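You operate a simulated robot arm through the tools that you are given. There is no shell and no other tool.

You run a simulated two-armed robot. Do the job below in one go: nothing can be reset, and whatever is moved stays where it is left.

JOB
Stud the black loop tab to the strap that the ticket names.
Fine: load it with the slide out, push the slide in, no hand under the ram for the one stroke; pull it out again, strap in the done tray.

The check looks at the end state, three seconds after you hand in, the way a careful person would. Anything else that was tipped, shoved, dropped, spilled or broken makes it a failure.

ROBOT AND FRAMES
Two 7-joint arms with fingered hands on one trunk that stands fixed in place. Base frame: the origin is at the foot of the trunk, x ahead of it, y to its left, z up. Lengths are in mm, angles in rad, forces in N, time in s.
The left shoulder is at [50, 214, 869], the right one opposite. With the tool pointing down near the work surface each hand reaches from about 400 to 900 mm from the base axis, measured 20 degrees to its own side. Payload 3 kg a hand.
Tool frame (each hand has its own): the origin (TCP) lies between the finger pads and is the grasp point; the fingertips stand 26 mm ahead of it; z points along the fingers, y is the line along which they close. The gripper opens to 132 mm. The gripper's body begins 73 mm behind the TCP. The gripper is a hand of 3 fingers: y runs from the thumb to the fingers, the wrist lies at [0, 0, -229] in the tool frame, and closing takes about 1.5 s.
Orientation is that of the tool frame in the base frame, as a unit quaternion [w, x, y, z]. With the fingers straight down and closing along the base's y, the tool's x points along the base's -x, its y along +y and its z along -z.

CONTROLS
- The arms move only by the tool send_rows. It takes "left_commands", "right_commands" or both (then of equal length, played together; a hand with none holds still); each is a list of rows, each a list of 7 numbers: the shift along the base's x, y, z in mm, then the turn, a rotation vector about the base's x, y, z in rad, then the closure, from 0 (fully open) to 1 (shut). In form: [[x, y, z, wx, wy, wz, gripper], ...]. A call has 1 to 20 rows; each row shifts and turns the commanded pose from where the row before left it. A row lasts 0.2 s, in which the tool goes at most 50 mm and 0.15 rad; a call with a longer step from one row to the next is refused whole, and so is a gripper value outside its range. Where a pose cannot be reached the arm comes as near as it can. A force on the tool above 40 N (or 10 N above the force at the start of the call, whichever is more), or a blocked arm, ends the call early, and 0.2 s more pass. The fingers move at their own pace (about 72 mm/s each) and stop on an object; they squeeze with about 24 N. The grip force told is the motor's: it shows also when the fingers shut on nothing. Time passes only in rows, and 0.2 s behind the last, so rows that do not move let the fingers close. The reply holds the time, the measured pose of the TCP, the force on the tool along the base axes, the opening and the grip force, in the units named above and with some noise, with the torque about the TCP (base axes, N m) and any sound that the robot's microphone picked up.
- Cameras (640 x 400 px; columns grow to the right, rows downward): "scene" is now at [17.7, -36.5, 1510.3]; the picture's right is [-0.48, -0.88, 0.00], its down [-0.55, 0.30, -0.78] and it looks along [0.68, -0.38, -0.63] (base axes); focal length 326 px, centre (320, 200). "left" rides on the left gripper at [-61, 3, -92] in its tool frame; the picture's right is [-0.05, -1.00, 0.00], its down [0.83, -0.04, -0.56] and it looks along [0.55, -0.03, 0.83] (tool axes); focal length 230 px, centre (320, 200). "right" rides on the right gripper at [62, 3, -92] in its tool frame; the picture's right is [-0.05, 1.00, 0.00], its down [-0.83, -0.04, -0.56] and it looks along [-0.55, -0.03, 0.83] (tool axes); focal length 230 px, centre (320, 200). There is no depth. A picture from a camera that has moved, and an enlarged one, comes with that camera's place and axes in the base frame and with its lens. The place of the scene camera against the robot may be out by one fixed shift of up to 18 mm in any direction.
- get_image(camera): a new picture of that camera. It takes no simulated time.
- set_grasp(shape, hand): the hand has 3 fingers and takes this shape, open, in about a second: jaw (thumb against the fingers, like two jaws); tri (thumb and two fingers); tip (a fingertip pinch); poke (one finger out to press); point (the index stretched); flat (the hand flat); cup (the hand cupped); fist (a fist). The gripper value then closes the fingers along that shape, each until it touches; the sizes above hold for jaw. It gives what a move gives, with no picture.
- pan_tilt(pan, tilt): turns the head with the scene camera to pan (to the left, within 1.501 rad either way) and tilt (down, from -0.506 to 1.204), counted from straight ahead of the robot. It gives what a move gives.
- inspect(camera, box): a new picture of the part [left, top, right, bottom] of that camera's present view, enlarged. It takes no simulated time.
- close_job(): hands the job in; it is judged then, once.

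Nothing tells you positions but the pictures and the camera data. Unless the task says otherwise, let go and move clear before handing in.

The tools are called as a command line: name --argument value ..., lists and objects as JSON in quotes. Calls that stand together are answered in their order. send_rows: Moves the arms, as the interface text tells. Its arguments: {"type":"object","properties":{"left_commands":{"type":"array","items":{"type":"array","items":{"type":"number"}}},"right_commands":{"type":"array","items":{"type":"array","items":{"type":"number"}}}},"required":[]} The other tools are called the same way: set_grasp (shape, hand) gives the hand a shape; pan_tilt (pan, tilt) turns the head that bears the scene camera; get_image (camera) takes a picture; inspect (camera, box) takes an enlarged picture of a part of a camera's view; close_job () hands the job in.

At the start:

```text
time_s: 0.0
left_tcp_pos: [435.7, -39.7, 1223.8]
left_orientation: [0.001, 0.239, 0.971, -0.001]
left_contact_force: [0.0, 0.0, 0.7]
left_moment: [-0.02, -0.05, 0.01]
left_opening: 131.7
left_grasp_force: 0.0
left_shape: jaw
right_tcp_pos: [352.3, -400.5, 1233.5]
right_orientation: [0.0, 0.239, 0.971, 0.0]
right_contact_force: [0.0, 0.9, 0.0]
right_moment: [-0.01, -0.01, 0.0]
right_opening: 131.8
right_grasp_force: 0.1
right_shape: jaw
head pan, tilt: [-0.503, 0.677]
```

scene: 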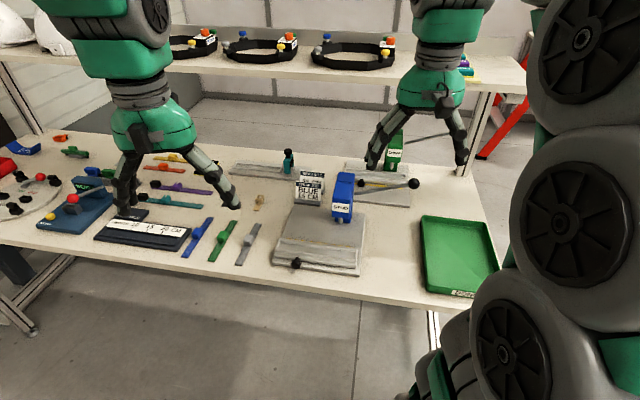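
right: 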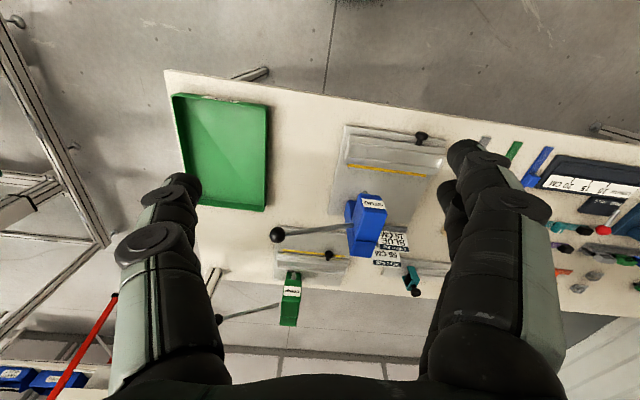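
left: 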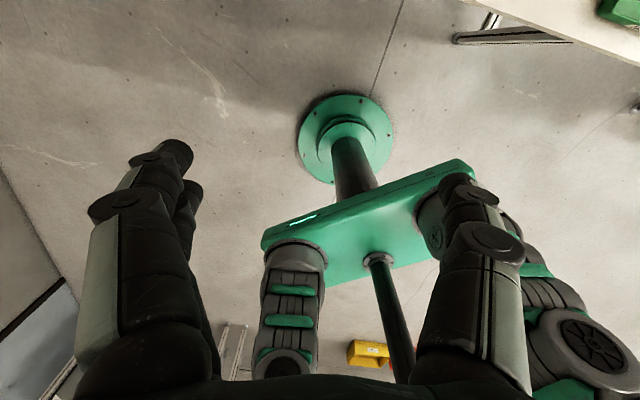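

I see a bench with two presses (blue and green), a ticket, several straps, a measuring board, loop tabs and a green tray. I'll look closer before moving anything.

inspect --camera "scene" --box '[260, 140, 420, 280]'

inspect --camera "scene" --box '[80, 130, 270, 270]'

inspect --camera "scene" --box '[0, 120, 120, 250]'

inspect --camera "right" --box '[320, 110, 480, 300]'

inspect --camera "right" --box '[480, 120, 640, 320]'

```text
2.86 times, centred on (340, 210) of scene
camera zoom: at [17.7, -36.5, 1510.3], right [-0.48, -0.88, 0.0], down [-0.55, 0.3, -0.78], along [0.68, -0.38, -0.63], focal length 932 px, centre (263, 171)
```

zoom: 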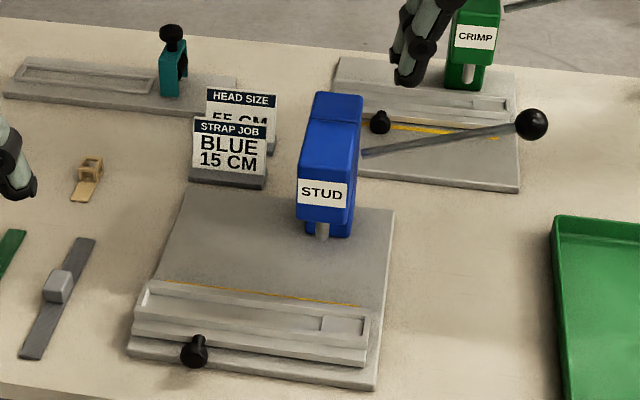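

```text
2.86 times, centred on (175, 200) of scene
camera zoom: at [17.7, -36.5, 1510.3], right [-0.48, -0.88, 0.0], down [-0.55, 0.3, -0.78], along [0.68, -0.38, -0.63], focal length 932 px, centre (734, 200)
```

zoom: 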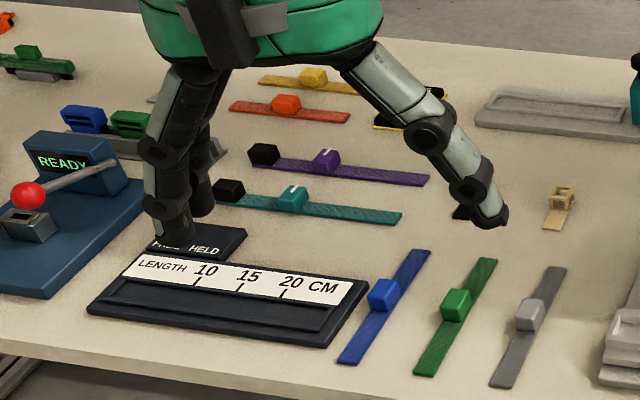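

```text
3.08 times, centred on (60, 185) of scene
camera zoom: at [17.7, -36.5, 1510.3], right [-0.48, -0.88, 0.0], down [-0.55, 0.3, -0.78], along [0.68, -0.38, -0.63], focal length 1004 px, centre (1120, 246)
```

zoom: 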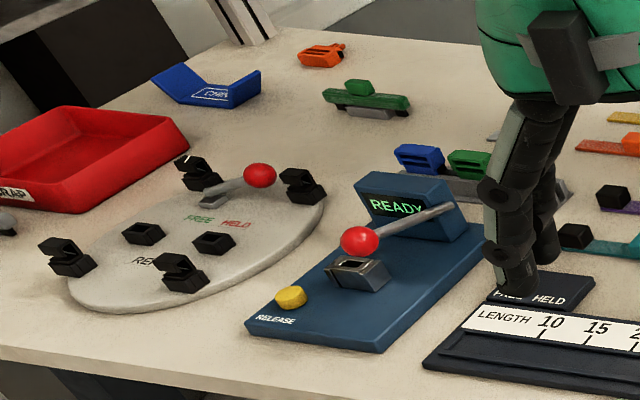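

```text
2.11 times, centred on (400, 205) of right
camera zoom: at [298.8, -369.4, 1324.8], right [0.51, 0.86, 0.0], down [0.72, -0.42, 0.56], along [0.48, -0.28, -0.83], focal length 484 px, centre (152, 190)
```

zoom: 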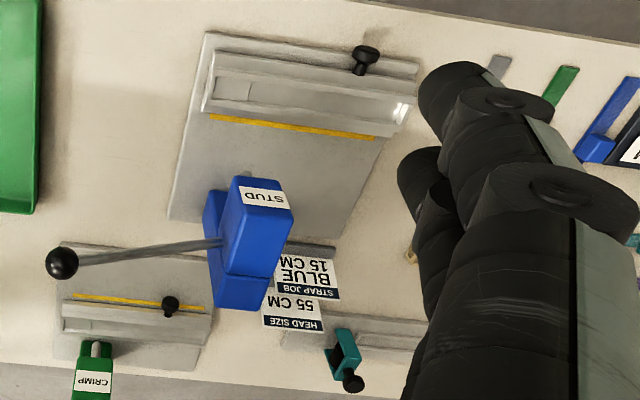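

```text
2.00 times, centred on (560, 220) of right
camera zoom: at [298.8, -369.4, 1324.8], right [0.51, 0.86, 0.0], down [0.72, -0.42, 0.56], along [0.48, -0.28, -0.83], focal length 460 px, centre (-160, 160)
```

zoom: 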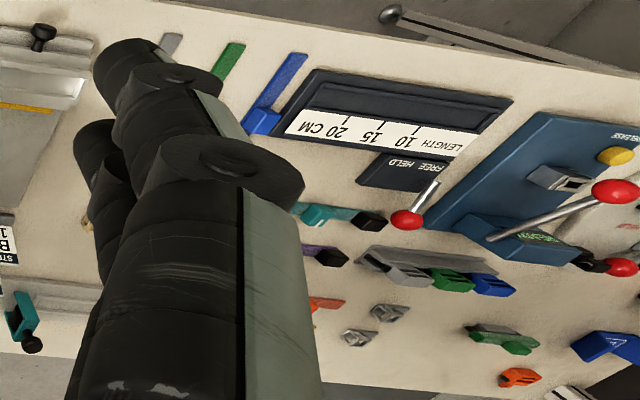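

The arms hide part of the bench. I'll draw both hands aside, staying high, for a clear view.

send_rows --left_commands '[[-10, 40, 0, 0, 0, 0, 0], [-10, 40, 0, 0, 0, 0, 0], [-10, 40, 0, 0, 0, 0, 0], [-10, 40, 0, 0, 0, 0, 0], [-10, 40, 0, 0, 0, 0, 0], [-10, 40, 0, 0, 0, 0, 0], [-10, 40, 0, 0, 0, 0, 0]]' --right_commands '[[-20, -30, 0, 0, 0, 0, 0], [-20, -30, 0, 0, 0, 0, 0], [-20, -30, 0, 0, 0, 0, 0], [-20, -30, 0, 0, 0, 0, 0], [-20, -30, 0, 0, 0, 0, 0], [0, 0, 0, 0, 0, 0, 0], [0, 0, 0, 0, 0, 0, 0]]'

get_image --camera "scene"

```text
time_s: 1.6
left_tcp_pos: [364.9, 241.6, 1222.9]
left_orientation: [0.0, 0.24, 0.971, 0.0]
left_contact_force: [-0.3, 0.2, 0.1]
left_moment: [0.01, -0.02, -0.02]
left_opening: 131.8
left_grasp_force: 0.0
left_shape: jaw
right_tcp_pos: [253.4, -549.8, 1233.6]
right_orientation: [0.0, 0.24, 0.971, 0.0]
right_contact_force: [-0.2, 0.1, 0.1]
right_moment: [-0.05, 0.0, 0.0]
right_opening: 131.7
right_grasp_force: 0.2
right_shape: jaw
head pan, tilt: [-0.503, 0.677]
```

```text
taken
```

scene: 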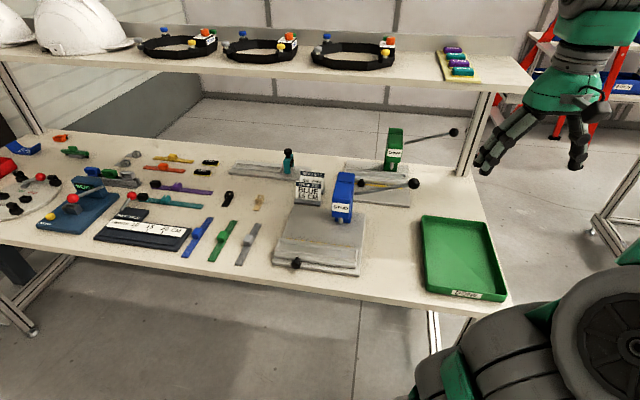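

The bench is now clear. I'll enlarge the individual parts.

inspect --camera "scene" --box '[175, 150, 275, 270]'

inspect --camera "scene" --box '[110, 140, 230, 215]'

inspect --camera "scene" --box '[265, 165, 365, 280]'

inspect --camera "scene" --box '[330, 120, 430, 230]'

inspect --camera "scene" --box '[400, 200, 520, 310]'

```text
3.33 times, centred on (225, 210) of scene
camera zoom: at [17.7, -36.5, 1510.3], right [-0.48, -0.88, 0.0], down [-0.55, 0.3, -0.78], along [0.68, -0.38, -0.63], focal length 1088 px, centre (637, 167)
```

zoom: 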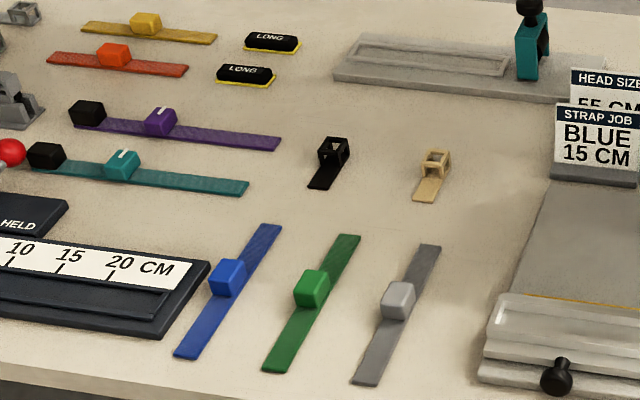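

```text
5.33 times, centred on (170, 178) of scene
camera zoom: at [17.7, -36.5, 1510.3], right [-0.48, -0.88, 0.0], down [-0.55, 0.3, -0.78], along [0.68, -0.38, -0.63], focal length 1740 px, centre (1120, 320)
```

zoom: 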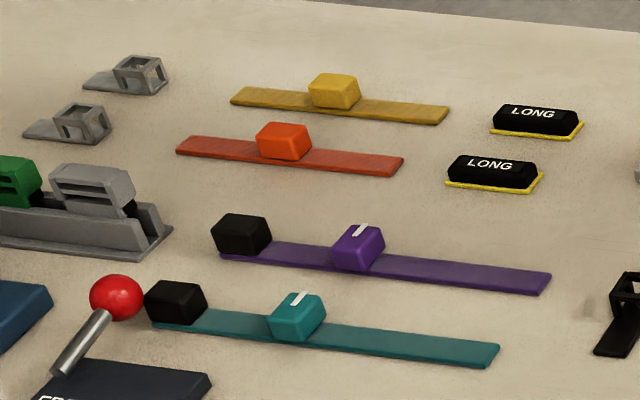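

```text
3.48 times, centred on (315, 222) of scene
camera zoom: at [17.7, -36.5, 1510.3], right [-0.48, -0.88, 0.0], down [-0.55, 0.3, -0.78], along [0.68, -0.38, -0.63], focal length 1135 px, centre (337, 122)
```

zoom: 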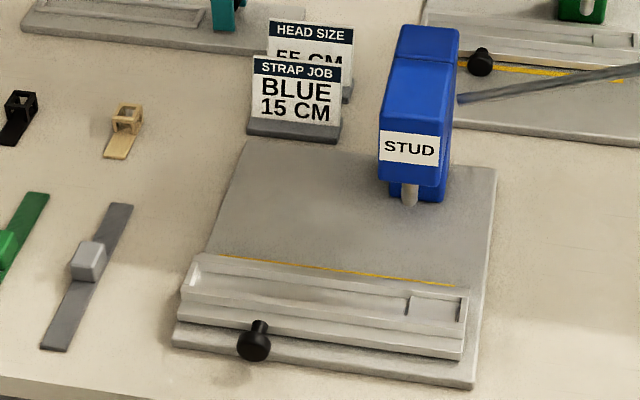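

```text
3.64 times, centred on (380, 175) of scene
camera zoom: at [17.7, -36.5, 1510.3], right [-0.48, -0.88, 0.0], down [-0.55, 0.3, -0.78], along [0.68, -0.38, -0.63], focal length 1186 px, centre (102, 291)
```

zoom: 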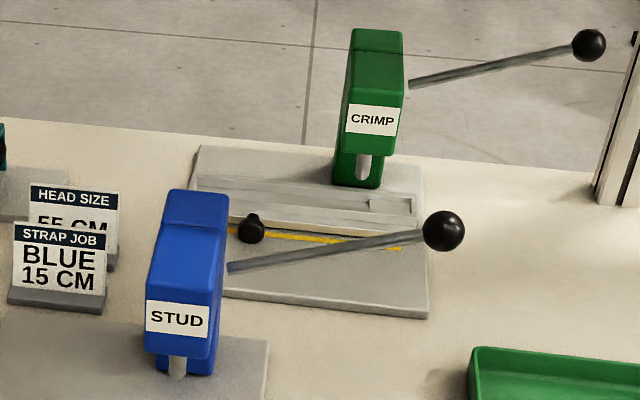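

```text
3.64 times, centred on (460, 255) of scene
camera zoom: at [17.7, -36.5, 1510.3], right [-0.48, -0.88, 0.0], down [-0.55, 0.3, -0.78], along [0.68, -0.38, -0.63], focal length 1186 px, centre (-189, 0)
```

zoom: 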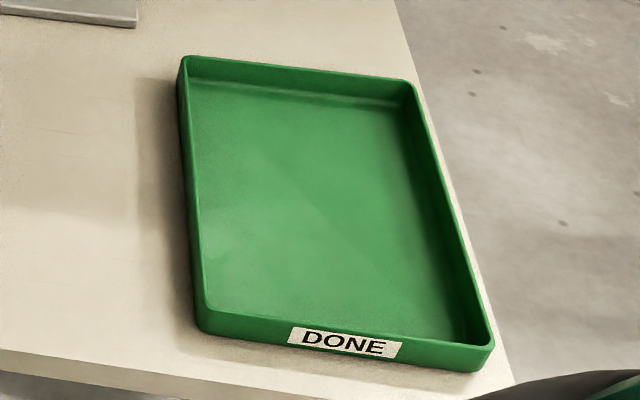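

Black loop tab found (a little cage with a flap), right of the teal strap; the blue strap with its block lies left of the stud press, and the nest has a channel with a pocket at its right end. I'll bring the right wrist camera over the nest for close views.

send_rows --right_commands '[[15, 40, -5, 0, 0, 0, 0], [15, 40, -5, 0, 0, 0, 0], [15, 40, -5, 0, 0, 0, 0], [15, 40, -5, 0, 0, 0, 0], [15, 40, -5, 0, 0, 0, 0], [15, 40, -5, 0, 0, 0, 0], [15, 40, -5, 0, 0, 0, 0], [15, 20, -10, 0, 0, 0, 0], [0, 0, 0, 0, 0, 0, 0]]'

get_image --camera "right"

```text
time_s: 3.6
left_tcp_pos: [364.9, 241.4, 1223.7]
left_orientation: [0.0, 0.24, 0.971, 0.0]
left_contact_force: [0.4, -0.2, 0.0]
left_moment: [-0.04, -0.02, -0.01]
left_opening: 132.0
left_grasp_force: 0.0
left_shape: jaw
right_tcp_pos: [373.0, -250.3, 1186.3]
right_orientation: [0.0, 0.24, 0.971, -0.001]
right_contact_force: [-0.2, 0.9, 0.1]
right_moment: [0.03, -0.03, -0.01]
right_opening: 132.2
right_grasp_force: 0.0
right_shape: jaw
head pan, tilt: [-0.503, 0.677]
```

```text
taken
camera right: at [319.6, -219.7, 1279.1], right [0.51, 0.86, 0.0], down [0.71, -0.43, 0.56], along [0.48, -0.28, -0.83], focal length 230 px, centre (320, 200)
```

right: 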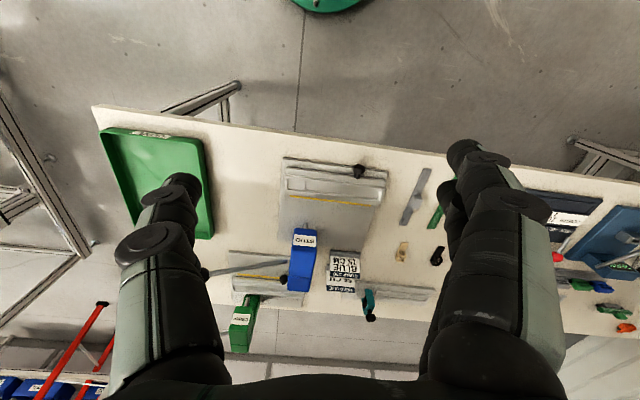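

I need precise positions, so I'll zoom on well-defined features in both cameras to fix the bench height.

inspect --camera "right" --box '[270, 140, 400, 300]'

inspect --camera "right" --box '[80, 90, 240, 260]'

inspect --camera "scene" --box '[410, 200, 530, 320]'

```text
2.50 times, centred on (335, 220) of right
camera zoom: at [319.6, -219.7, 1279.1], right [0.51, 0.86, 0.0], down [0.71, -0.43, 0.56], along [0.48, -0.28, -0.83], focal length 575 px, centre (282, 150)
```

zoom: 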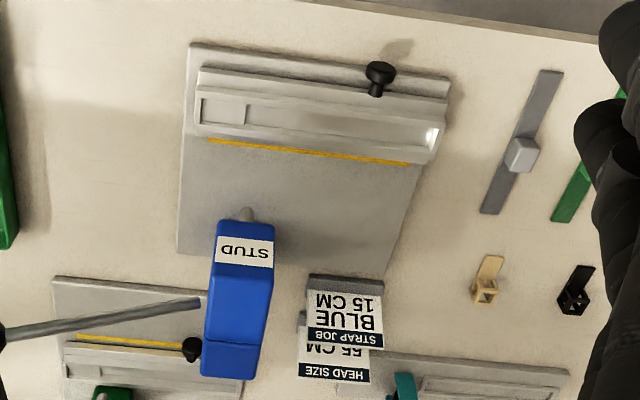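

```text
2.35 times, centred on (160, 175) of right
camera zoom: at [319.6, -219.7, 1279.1], right [0.51, 0.86, 0.0], down [0.71, -0.43, 0.56], along [0.48, -0.28, -0.83], focal length 541 px, centre (696, 259)
```

zoom: 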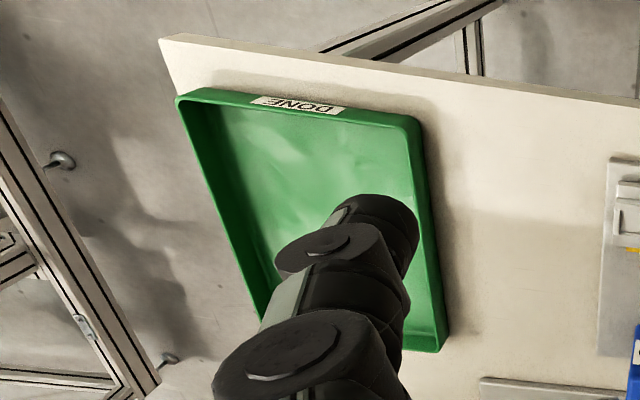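

```text
3.33 times, centred on (470, 260) of scene
camera zoom: at [17.7, -36.5, 1510.3], right [-0.48, -0.88, 0.0], down [-0.55, 0.3, -0.78], along [0.68, -0.38, -0.63], focal length 1088 px, centre (-180, 0)
```

zoom: 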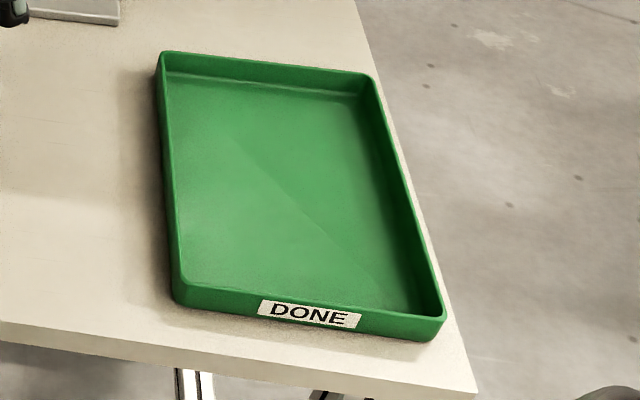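

The bench top is near z≈790 and the bench is turned about −38.5° from base x. I'll square the right wrist with the bench and go lower over the nest to see its shape.

send_rows --right_commands '[[15, 5, -25, 0, 0, -0.04, 0], [15, 5, -25, 0, 0, -0.04, 0], [15, 5, -25, 0, 0, -0.04, 0], [15, 5, -25, 0, 0, -0.04, 0], [15, 5, -25, 0, 0, -0.027, 0], [0, 0, 0, 0, 0, 0, 0]]'

get_image --camera "right"

```text
time_s: 5.0
left_tcp_pos: [365.2, 240.2, 1222.1]
left_orientation: [0.0, 0.24, 0.971, -0.001]
left_contact_force: [0.1, -0.5, 0.1]
left_moment: [-0.01, -0.01, 0.03]
left_opening: 132.0
left_grasp_force: 0.1
left_shape: jaw
right_tcp_pos: [447.5, -225.7, 1061.6]
right_orientation: [0.0, 0.33, 0.944, -0.001]
right_contact_force: [0.3, -0.4, -0.1]
right_moment: [0.0, -0.01, -0.01]
right_opening: 131.8
right_grasp_force: 0.0
right_shape: jaw
head pan, tilt: [-0.503, 0.677]
```

```text
taken
camera right: at [401.0, -185.2, 1154.6], right [0.66, 0.75, 0.0], down [0.62, -0.55, 0.55], along [0.42, -0.37, -0.83], focal length 230 px, centre (320, 200)
```

right: 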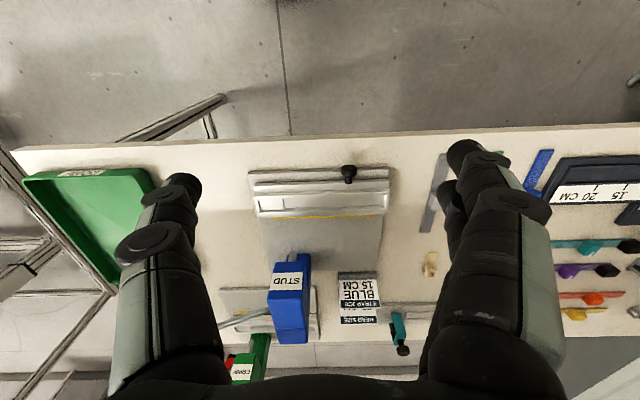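

inspect --camera "right" --box '[240, 155, 400, 255]'

inspect --camera "right" --box '[240, 155, 320, 205]'

inspect --camera "right" --box '[320, 155, 400, 205]'

inspect --camera "right" --box '[400, 130, 560, 290]'

```text
4.00 times, centred on (320, 205) of right
camera zoom: at [401.0, -185.2, 1154.6], right [0.66, 0.75, 0.0], down [0.62, -0.55, 0.55], along [0.42, -0.37, -0.83], focal length 920 px, centre (320, 180)
```

zoom: 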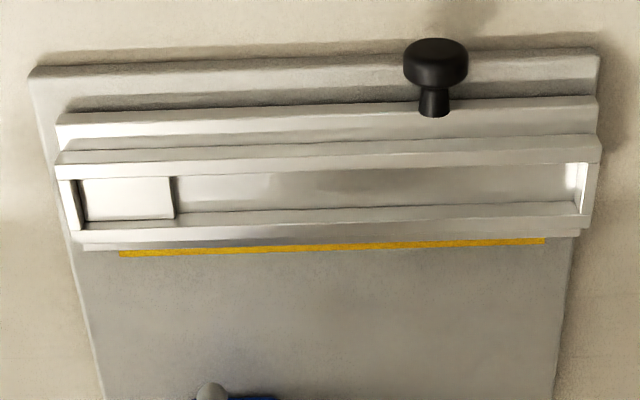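

```text
8.00 times, centred on (280, 180) of right
camera zoom: at [401.0, -185.2, 1154.6], right [0.66, 0.75, 0.0], down [0.62, -0.55, 0.55], along [0.42, -0.37, -0.83], focal length 1841 px, centre (640, 360)
```

zoom: 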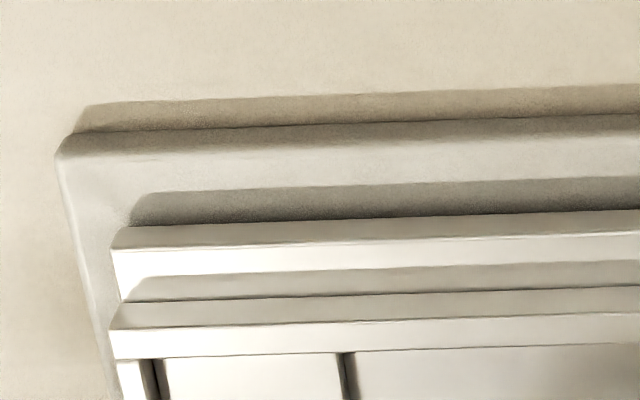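

```text
8.00 times, centred on (360, 180) of right
camera zoom: at [401.0, -185.2, 1154.6], right [0.66, 0.75, 0.0], down [0.62, -0.55, 0.55], along [0.42, -0.37, -0.83], focal length 1841 px, centre (0, 360)
```

zoom: 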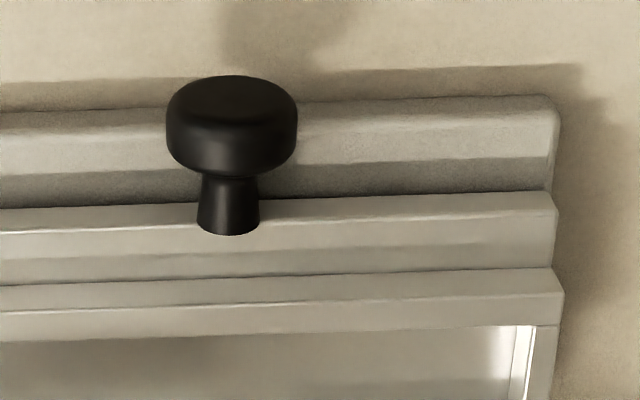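

```text
2.50 times, centred on (480, 210) of right
camera zoom: at [401.0, -185.2, 1154.6], right [0.66, 0.75, 0.0], down [0.62, -0.55, 0.55], along [0.42, -0.37, -0.83], focal length 575 px, centre (-80, 175)
```

zoom: 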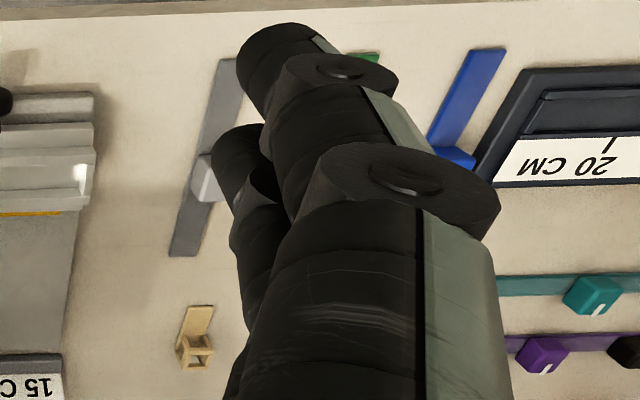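

The nest channel is a long slot along the bench with a pocket at its right (low-y) end. Now I'll look at the straps and the black tab from above.

send_rows --right_commands '[[30, 30, 0, 0, 0, -0.006, 0], [30, 30, 0, 0, 0, -0.006, 0], [30, 30, 0, 0, 0, 0, 0], [30, 30, 0, 0, 0, 0, 0], [30, 30, 0, 0, 0, 0, 0], [0, 0, 0, 0, 0, 0, 0]]'

get_image --camera "right"

```text
time_s: 6.4
left_tcp_pos: [363.5, 240.3, 1222.9]
left_orientation: [0.0, 0.24, 0.971, 0.0]
left_contact_force: [-0.4, 0.2, -0.3]
left_moment: [0.03, 0.04, -0.02]
left_opening: 132.1
left_grasp_force: 0.1
left_shape: jaw
right_tcp_pos: [596.7, -75.4, 1064.3]
right_orientation: [0.0, 0.335, 0.942, 0.0]
right_contact_force: [-0.4, -0.1, -0.4]
right_moment: [0.03, 0.0, 0.05]
right_opening: 131.8
right_grasp_force: 0.0
right_shape: jaw
head pan, tilt: [-0.503, 0.677]
```

```text
taken
camera right: at [551.2, -35.1, 1154.9], right [0.67, 0.74, 0.0], down [0.62, -0.56, 0.55], along [0.41, -0.37, -0.83], focal length 230 px, centre (320, 200)
```

right: 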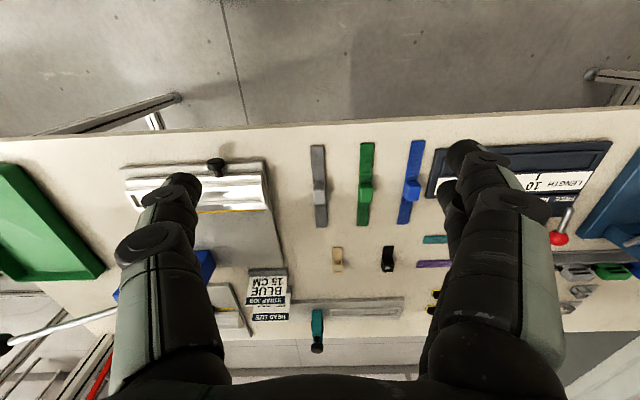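

inspect --camera "right" --box '[300, 130, 440, 280]'

inspect --camera "right" --box '[380, 130, 440, 230]'

inspect --camera "right" --box '[365, 235, 405, 280]'

inspect --camera "scene" --box '[215, 185, 240, 210]'

inspect --camera "scene" --box '[180, 210, 220, 260]'

```text
2.67 times, centred on (370, 205) of right
camera zoom: at [551.2, -35.1, 1154.9], right [0.67, 0.74, 0.0], down [0.62, -0.56, 0.55], along [0.41, -0.37, -0.83], focal length 614 px, centre (187, 187)
```

zoom: 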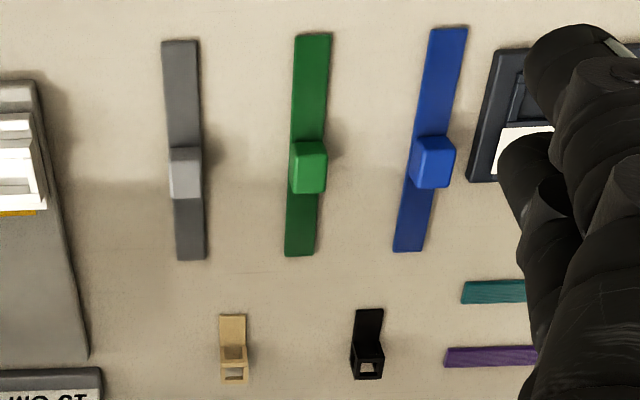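

```text
4.00 times, centred on (410, 180) of right
camera zoom: at [551.2, -35.1, 1154.9], right [0.67, 0.74, 0.0], down [0.62, -0.56, 0.55], along [0.41, -0.37, -0.83], focal length 920 px, centre (-40, 280)
```

zoom: 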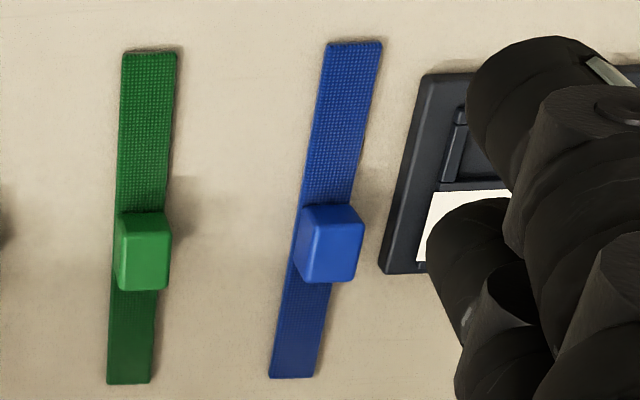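

```text
8.89 times, centred on (385, 258) of right
camera zoom: at [551.2, -35.1, 1154.9], right [0.67, 0.74, 0.0], down [0.62, -0.56, 0.55], along [0.41, -0.37, -0.83], focal length 2045 px, centre (-258, -311)
```

zoom: 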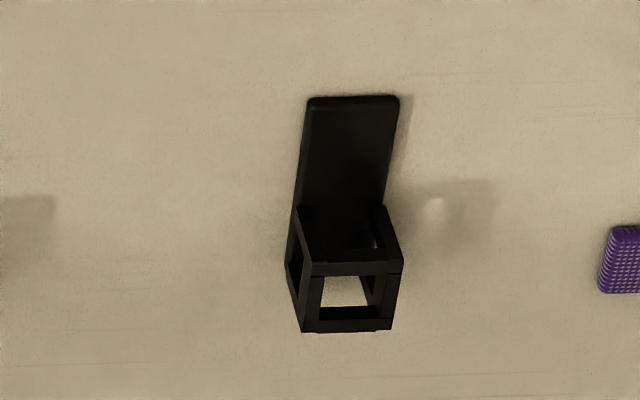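

```text
16.00 times, centred on (228, 198) of scene
camera zoom: at [17.7, -36.5, 1510.3], right [-0.48, -0.88, 0.0], down [-0.55, 0.3, -0.78], along [0.68, -0.38, -0.63], focal length 5220 px, centre (1800, 240)
```

zoom: 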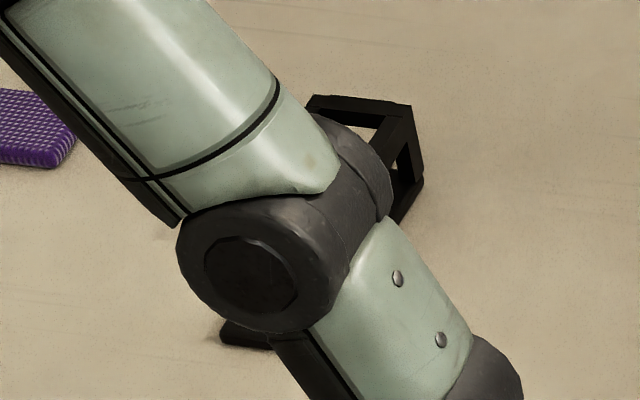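

```text
8.00 times, centred on (200, 235) of scene
camera zoom: at [17.7, -36.5, 1510.3], right [-0.48, -0.88, 0.0], down [-0.55, 0.3, -0.78], along [0.68, -0.38, -0.63], focal length 2610 px, centre (1280, -80)
```

zoom: 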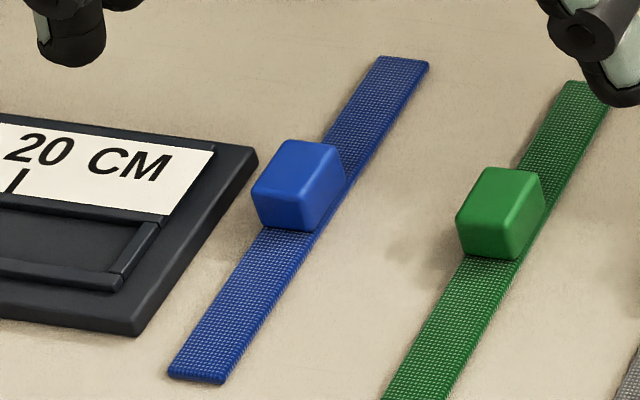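

The strap and the tab are clear: flap toward me, cage at the far end. I'll zoom the fixed camera onto the nest pocket and ram to learn how the tab and strap fit.

inspect --camera "scene" --box '[330, 225, 370, 255]'

inspect --camera "scene" --box '[265, 225, 365, 285]'

inspect --camera "scene" --box '[320, 170, 380, 230]'

inspect --camera "scene" --box '[340, 120, 470, 210]'

```text
13.33 times, centred on (350, 240) of scene
camera zoom: at [17.7, -36.5, 1510.3], right [-0.48, -0.88, 0.0], down [-0.55, 0.3, -0.78], along [0.68, -0.38, -0.63], focal length 4350 px, centre (-80, -333)
```

zoom: 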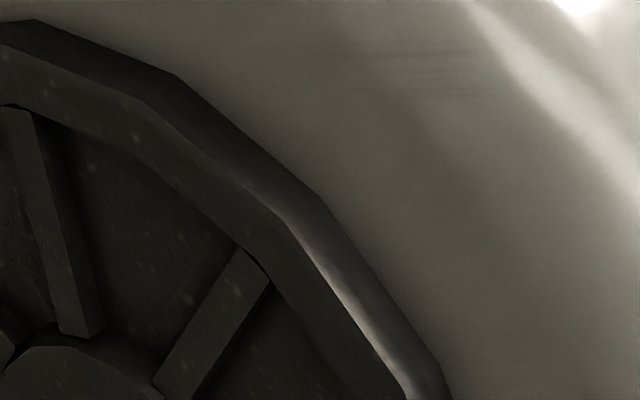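

```text
6.40 times, centred on (315, 255) of scene
camera zoom: at [17.7, -36.5, 1510.3], right [-0.48, -0.88, 0.0], down [-0.55, 0.3, -0.78], along [0.68, -0.38, -0.63], focal length 2088 px, centre (352, -152)
```

zoom: 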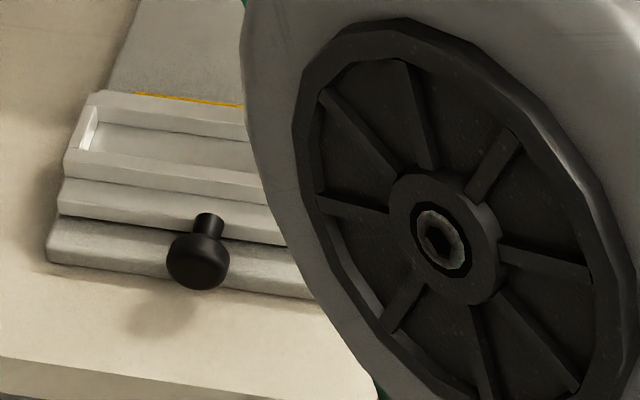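

```text
6.67 times, centred on (350, 200) of scene
camera zoom: at [17.7, -36.5, 1510.3], right [-0.48, -0.88, 0.0], down [-0.55, 0.3, -0.78], along [0.68, -0.38, -0.63], focal length 2175 px, centre (120, 200)
```

zoom: 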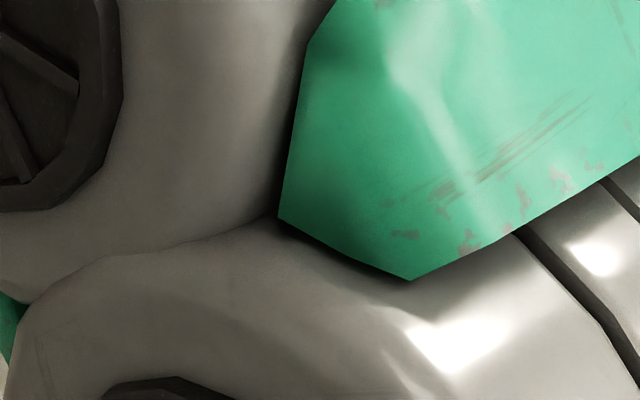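

```text
4.44 times, centred on (405, 165) of scene
camera zoom: at [17.7, -36.5, 1510.3], right [-0.48, -0.88, 0.0], down [-0.55, 0.3, -0.78], along [0.68, -0.38, -0.63], focal length 1450 px, centre (-58, 356)
```

zoom: 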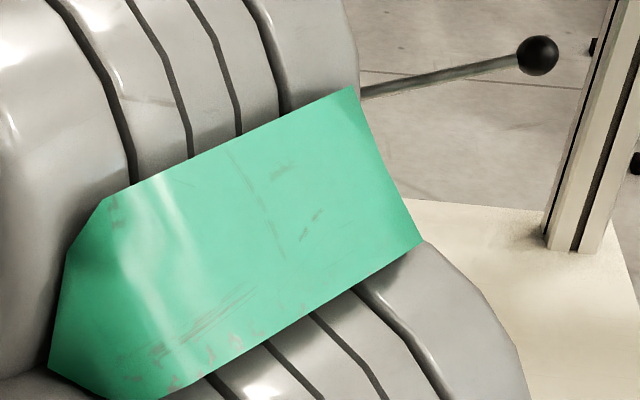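

The arm blocks the scene camera here, so I'll swing the right hand back to its side and zoom in on the nest, ram and tab unobstructed.

send_rows --right_commands '[[-26.5, -36.5, 13, 0, 0, 0, 0], [-26.5, -36.5, 13, 0, 0, 0, 0], [-26.5, -36.5, 13, 0, 0, 0, 0], [-26.5, -36.5, 13, 0, 0, 0, 0], [-26.5, -36.5, 13, 0, 0, 0, 0], [-26.5, -36.5, 13, 0, 0, 0, 0], [-26.5, -36.5, 13, 0, 0, 0, 0], [-26.5, -36.5, 13, 0, 0, 0, 0], [-26.5, -36.5, 13, 0, 0, 0, 0], [-26.5, -36.5, 13, 0, 0, 0, 0], [-26.5, -36.5, 13, 0, 0, 0, 0], [-26.5, -36.5, 13, 0, 0, 0, 0], [-26.5, -36.5, 13, 0, 0, 0, 0]]'

inspect --camera "scene" --box '[325, 225, 375, 265]'

inspect --camera "scene" --box '[320, 170, 370, 230]'

inspect --camera "scene" --box '[212, 183, 246, 213]'

inspect --camera "scene" --box '[265, 220, 375, 285]'

inspect --camera "scene" --box '[180, 205, 230, 265]'

```text
time_s: 9.2
left_tcp_pos: [364.7, 241.0, 1222.5]
left_orientation: [0.001, 0.239, 0.971, 0.0]
left_contact_force: [-0.3, 1.2, 0.3]
left_moment: [0.01, 0.0, 0.0]
left_opening: 131.9
left_grasp_force: 0.0
left_shape: jaw
right_tcp_pos: [252.2, -550.4, 1233.2]
right_orientation: [0.0, 0.335, 0.942, 0.001]
right_contact_force: [0.2, -0.7, -0.1]
right_moment: [-0.02, -0.01, 0.0]
right_opening: 131.7
right_grasp_force: 0.1
right_shape: jaw
head pan, tilt: [-0.503, 0.677]
```

```text
10.00 times, centred on (350, 245) of scene
camera zoom: at [17.7, -36.5, 1510.3], right [-0.48, -0.88, 0.0], down [-0.55, 0.3, -0.78], along [0.68, -0.38, -0.63], focal length 3263 px, centre (20, -250)
```

zoom: 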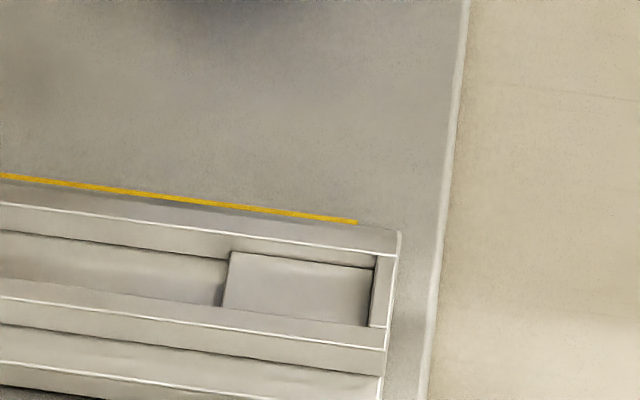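

```text
6.67 times, centred on (345, 200) of scene
camera zoom: at [17.7, -36.5, 1510.3], right [-0.48, -0.88, 0.0], down [-0.55, 0.3, -0.78], along [0.68, -0.38, -0.63], focal length 2175 px, centre (153, 200)
```

zoom: 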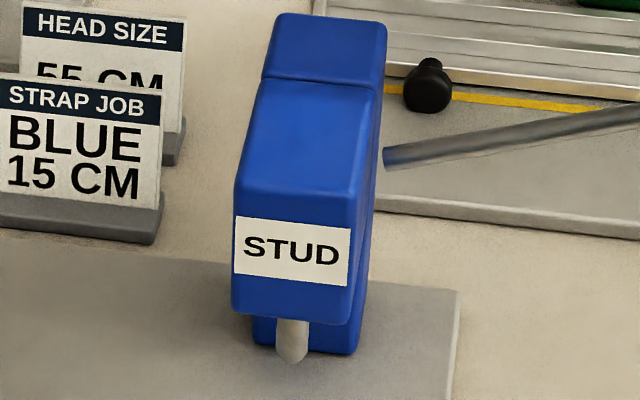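

```text
13.33 times, centred on (229, 198) of scene
camera zoom: at [17.7, -36.5, 1510.3], right [-0.48, -0.88, 0.0], down [-0.55, 0.3, -0.78], along [0.68, -0.38, -0.63], focal length 4350 px, centre (1533, 227)
```

zoom: 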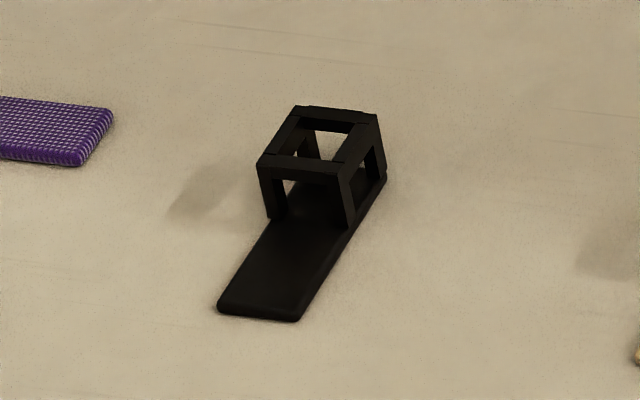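

```text
5.82 times, centred on (320, 252) of scene
camera zoom: at [17.7, -36.5, 1510.3], right [-0.48, -0.88, 0.0], down [-0.55, 0.3, -0.78], along [0.68, -0.38, -0.63], focal length 1898 px, centre (320, -106)
```

zoom: 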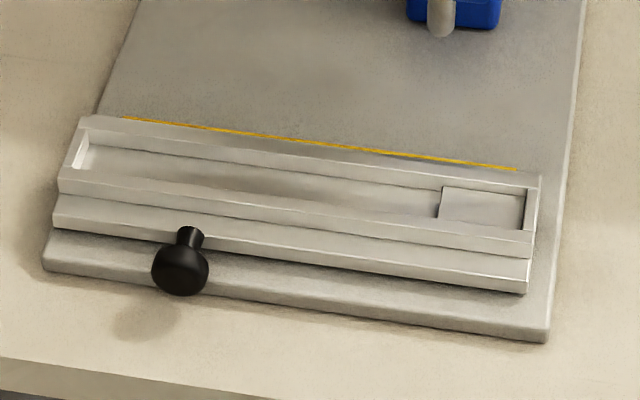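

```text
6.67 times, centred on (205, 235) of scene
camera zoom: at [17.7, -36.5, 1510.3], right [-0.48, -0.88, 0.0], down [-0.55, 0.3, -0.78], along [0.68, -0.38, -0.63], focal length 2175 px, centre (1087, -33)
```

zoom: 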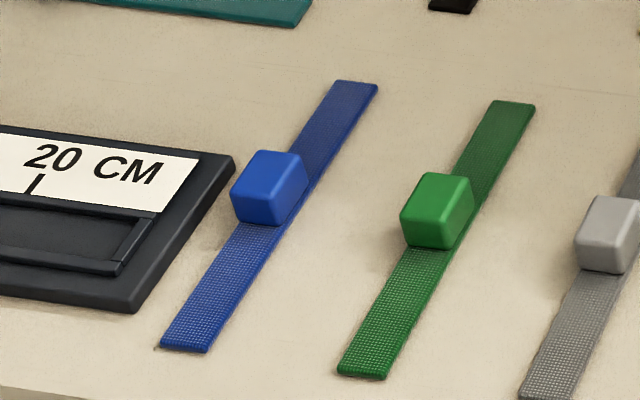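

I now understand the nest: a low channel for the strap and a raised pad at its right end for the tab's cage, with the tab's flap overlapping the strap end under the ram. Next I'll go over the blue strap with the right hand to pin down its position and height.

send_rows --right_commands '[[34, 30, -10, 0, 0, 0, 0], [34, 30, -10, 0, 0, 0, 0], [34, 30, -10, 0, 0, 0, 0], [34, 30, -10, 0, 0, 0, 0], [34, 30, -10, 0, 0, 0, 0], [34, 30, -10, 0, 0, 0, 0], [34, 30, -10, 0, 0, 0, 0], [34, 30, -10, 0, 0, 0, 0], [34, 30, -10, 0, 0, 0, 0], [34, 30, -10, 0, 0, 0, 0], [34, 30, -10, 0, 0, 0, 0], [34, 30, -10, 0, 0, 0, 0], [34, 30, -10, 0, 0, 0, 0], [34, 30, -10, 0, 0, 0, 0], [34, 30, -10, 0, 0, 0, 0], [34, 30, -10, 0, 0, 0, 0], [23, 14, -10, 0, 0, 0, 0], [0, 0, 0, 0, 0, 0, 0]]'

get_image --camera "right"

```text
time_s: 13.0
left_tcp_pos: [363.4, 240.6, 1223.6]
left_orientation: [0.0, 0.239, 0.971, 0.001]
left_contact_force: [-0.6, 0.0, -0.7]
left_moment: [-0.03, -0.02, 0.01]
left_opening: 132.0
left_grasp_force: 0.0
left_shape: jaw
right_tcp_pos: [771.8, -75.4, 1036.6]
right_orientation: [0.0, 0.335, 0.942, 0.0]
right_contact_force: [0.2, 1.1, -0.8]
right_moment: [0.0, -0.01, 0.0]
right_opening: 131.9
right_grasp_force: 0.0
right_shape: jaw
right hand out of reach, approached as far as the arm can: row 15, 16
head pan, tilt: [-0.503, 0.677]
```

```text
taken
camera right: at [726.1, -35.1, 1128.4], right [0.67, 0.74, 0.0], down [0.62, -0.56, 0.55], along [0.41, -0.37, -0.83], focal length 230 px, centre (320, 200)
```

right: 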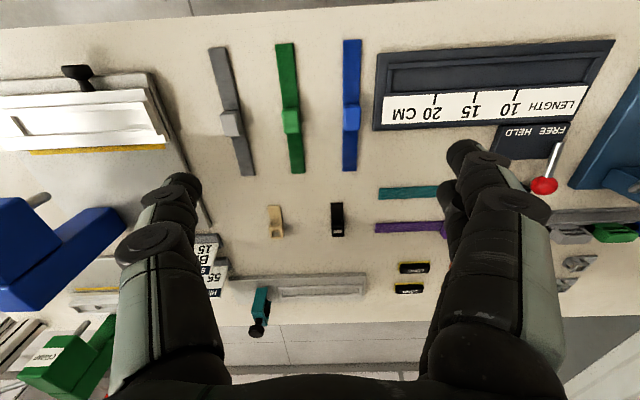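

inspect --camera "right" --box '[310, 30, 390, 180]'

inspect --camera "right" --box '[317, 190, 357, 245]'

inspect --camera "right" --box '[0, 60, 180, 160]'

```text
2.67 times, centred on (350, 105) of right
camera zoom: at [726.1, -35.1, 1128.4], right [0.67, 0.74, 0.0], down [0.62, -0.56, 0.55], along [0.41, -0.37, -0.83], focal length 614 px, centre (240, 453)
```

zoom: 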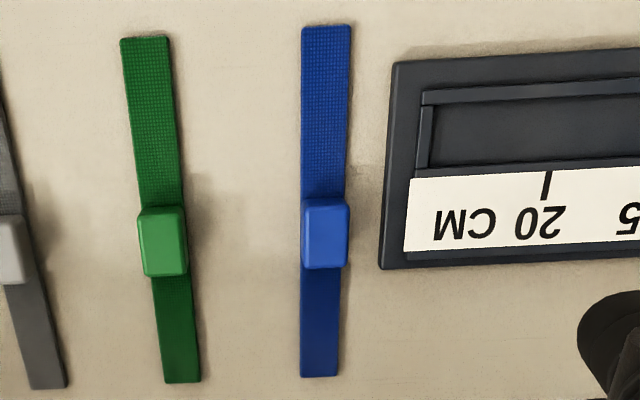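

```text
7.27 times, centred on (337, 218) of right
camera zoom: at [726.1, -35.1, 1128.4], right [0.67, 0.74, 0.0], down [0.62, -0.56, 0.55], along [0.41, -0.37, -0.83], focal length 1673 px, centre (196, 73)
```

zoom: 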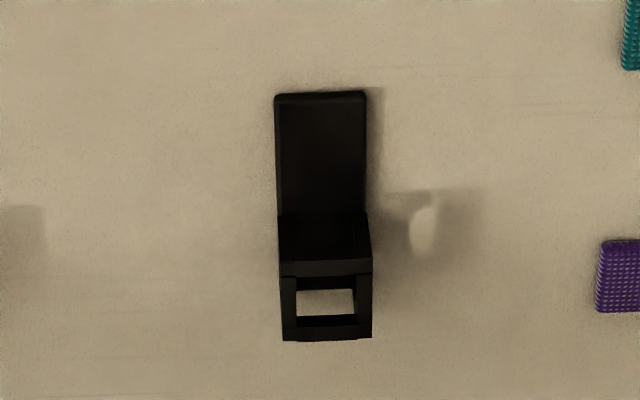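

```text
3.56 times, centred on (90, 110) of right
camera zoom: at [726.1, -35.1, 1128.4], right [0.67, 0.74, 0.0], down [0.62, -0.56, 0.55], along [0.41, -0.37, -0.83], focal length 818 px, centre (1138, 520)
```

zoom: 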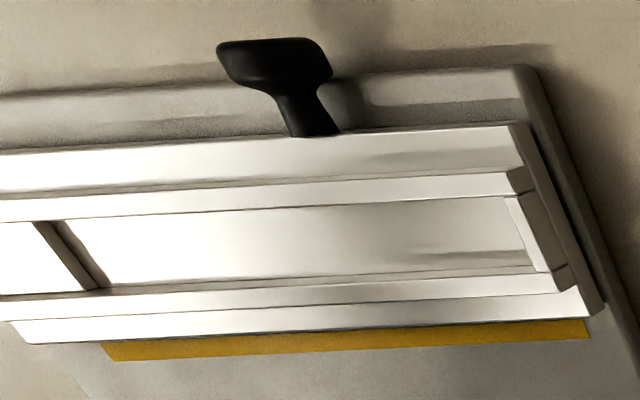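

The strap's top is at about z≈805 (bench ≈802) and its block is centred at roughly a=666, b=470 in bench axes. I'll test whether the right wrist can turn −90° so the fingers can close along the strap's length.

send_rows --right_commands '[[0, 0, -8, 0, 0, -0.1428, 0], [0, 0, -8, 0, 0, -0.1428, 0], [0, 0, -8, 0, 0, -0.1428, 0], [0, 0, -8, 0, 0, -0.1428, 0], [0, 0, -8, 0, 0, -0.1428, 0], [0, 0, 0, 0, 0, -0.1428, 0], [0, 0, 0, 0, 0, -0.1428, 0], [0, 0, 0, 0, 0, -0.1428, 0], [0, 0, 0, 0, 0, -0.1428, 0], [0, 0, 0, 0, 0, -0.1428, 0], [0, 0, 0, 0, 0, -0.1428, 0], [0, 0, 0, 0, 0, 0, 0]]'

get_image --camera "right"

get_image --camera "scene"

```text
time_s: 15.6
left_tcp_pos: [364.5, 240.6, 1222.6]
left_orientation: [0.0, 0.24, 0.971, 0.0]
left_contact_force: [-0.1, -0.2, 0.4]
left_moment: [-0.05, 0.01, 0.0]
left_opening: 131.6
left_grasp_force: 0.2
left_shape: jaw
right_tcp_pos: [772.5, -77.0, 996.3]
right_orientation: [0.001, 0.903, 0.429, 0.0]
right_contact_force: [0.2, -0.7, -0.4]
right_moment: [-0.01, -0.04, 0.0]
right_opening: 132.0
right_grasp_force: 0.1
right_shape: jaw
head pan, tilt: [-0.503, 0.677]
```

```text
taken
camera right: at [813.5, -30.5, 1088.4], right [0.74, -0.67, 0.0], down [-0.56, -0.62, 0.56], along [-0.37, -0.41, -0.83], focal length 230 px, centre (320, 200)
```

right: 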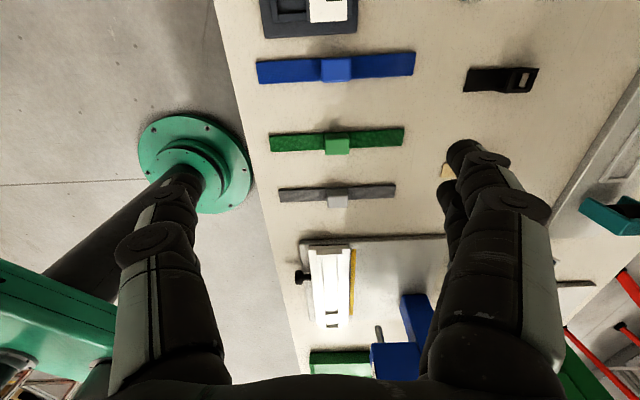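

```text
taken
```

scene: 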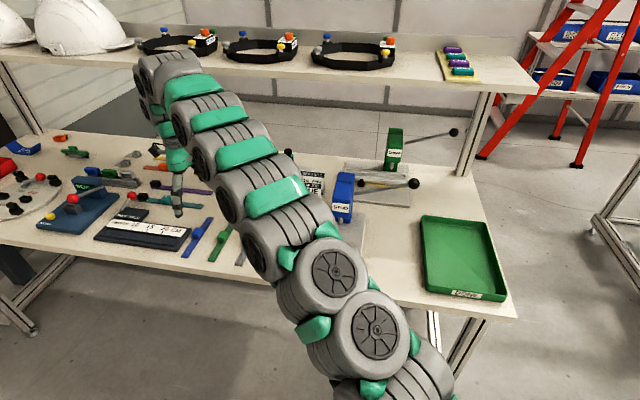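

The wrist turns fine. The strap's block is centred at base (813, −56). I'll descend over it, first to z≈900, and check the centring.

send_rows --right_commands '[[0, 0, -32, 0, 0, 0, 0], [0, 0, -32, 0, 0, 0, 0], [0, 0, -32, 0, 0, 0, 0], [20.4, 10.7, 0, 0, 0, 0, 0], [20.4, 10.7, 0, 0, 0, 0, 0], [0, 0, -20, 0, 0, 0, 0], [0, 0, 0, 0, 0, 0, 0]]'

get_image --camera "right"

inspect --camera "right" --box '[230, 130, 410, 260]'

```text
time_s: 17.2
left_tcp_pos: [364.9, 240.9, 1221.9]
left_orientation: [0.001, 0.24, 0.971, 0.001]
left_contact_force: [-0.2, 0.3, -0.2]
left_moment: [-0.03, 0.05, -0.01]
left_opening: 132.0
left_grasp_force: 0.0
left_shape: jaw
right_tcp_pos: [814.1, -55.3, 879.6]
right_orientation: [0.0, 0.903, 0.429, 0.001]
right_contact_force: [0.3, 0.8, -0.4]
right_moment: [-0.04, 0.0, 0.02]
right_opening: 131.7
right_grasp_force: 0.1
right_shape: jaw
head pan, tilt: [-0.503, 0.677]
```

```text
taken
camera right: at [854.7, -9.1, 972.0], right [0.74, -0.67, 0.0], down [-0.56, -0.62, 0.56], along [-0.37, -0.41, -0.83], focal length 230 px, centre (320, 200)
```

right: 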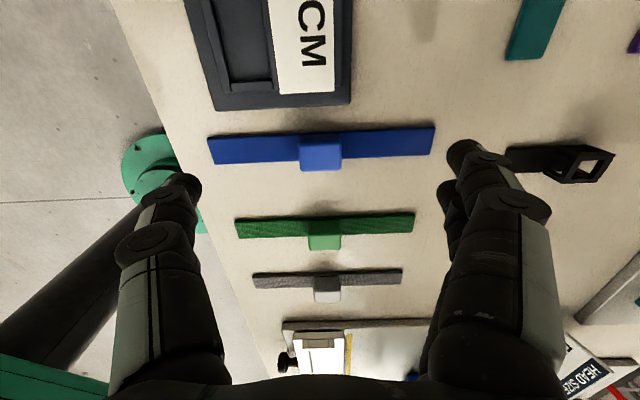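

```text
3.08 times, centred on (320, 195) of right
camera zoom: at [854.7, -9.1, 972.0], right [0.74, -0.67, 0.0], down [-0.56, -0.62, 0.56], along [-0.37, -0.41, -0.83], focal length 708 px, centre (320, 215)
```

zoom: 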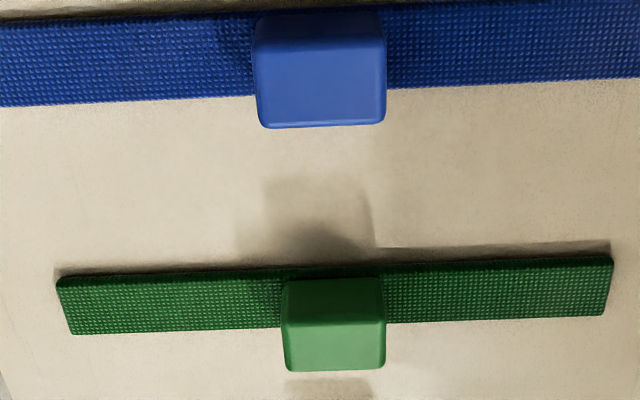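

The fingers are centred over the block to within 2 mm and aligned with the strap. I'll descend with the fingers partly closed, then grip the block.

send_rows --right_commands '[[0, 0, 0, 0, 0, 0, 0.4], [0, -1, -12, 0, 0, 0, 0.4], [-1, 0, -12, 0, 0, 0, 0.4], [0, 0, -12, 0, 0, 0, 0.4], [0, 0, -7, 0, 0, 0, 0.4], [0, 0, 0, 0, 0, 0, 0.4]]'

get_image --camera "right"

```text
time_s: 18.6
left_tcp_pos: [364.4, 240.6, 1222.8]
left_orientation: [0.001, 0.24, 0.971, 0.0]
left_contact_force: [-0.1, -0.1, -0.3]
left_moment: [0.01, -0.01, -0.02]
left_opening: 131.7
left_grasp_force: 0.1
left_shape: jaw
right_tcp_pos: [812.7, -55.5, 835.6]
right_orientation: [0.0, 0.903, 0.43, 0.001]
right_contact_force: [0.3, -0.2, 0.7]
right_moment: [0.03, -0.04, 0.0]
right_opening: 79.6
right_grasp_force: 0.0
right_shape: jaw
head pan, tilt: [-0.503, 0.677]
```

```text
taken
camera right: at [853.5, -9.8, 929.2], right [0.74, -0.67, 0.0], down [-0.56, -0.62, 0.55], along [-0.37, -0.41, -0.83], focal length 230 px, centre (320, 200)
```

right: 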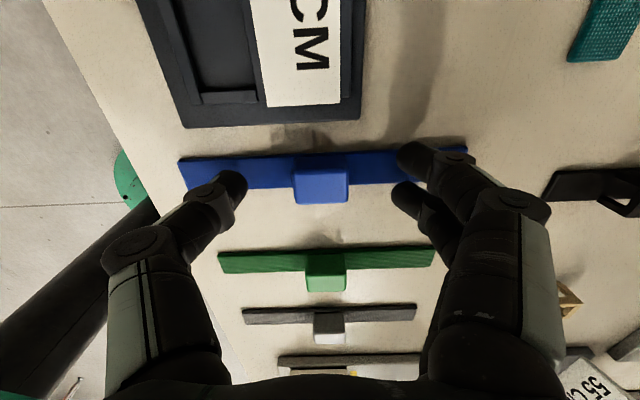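

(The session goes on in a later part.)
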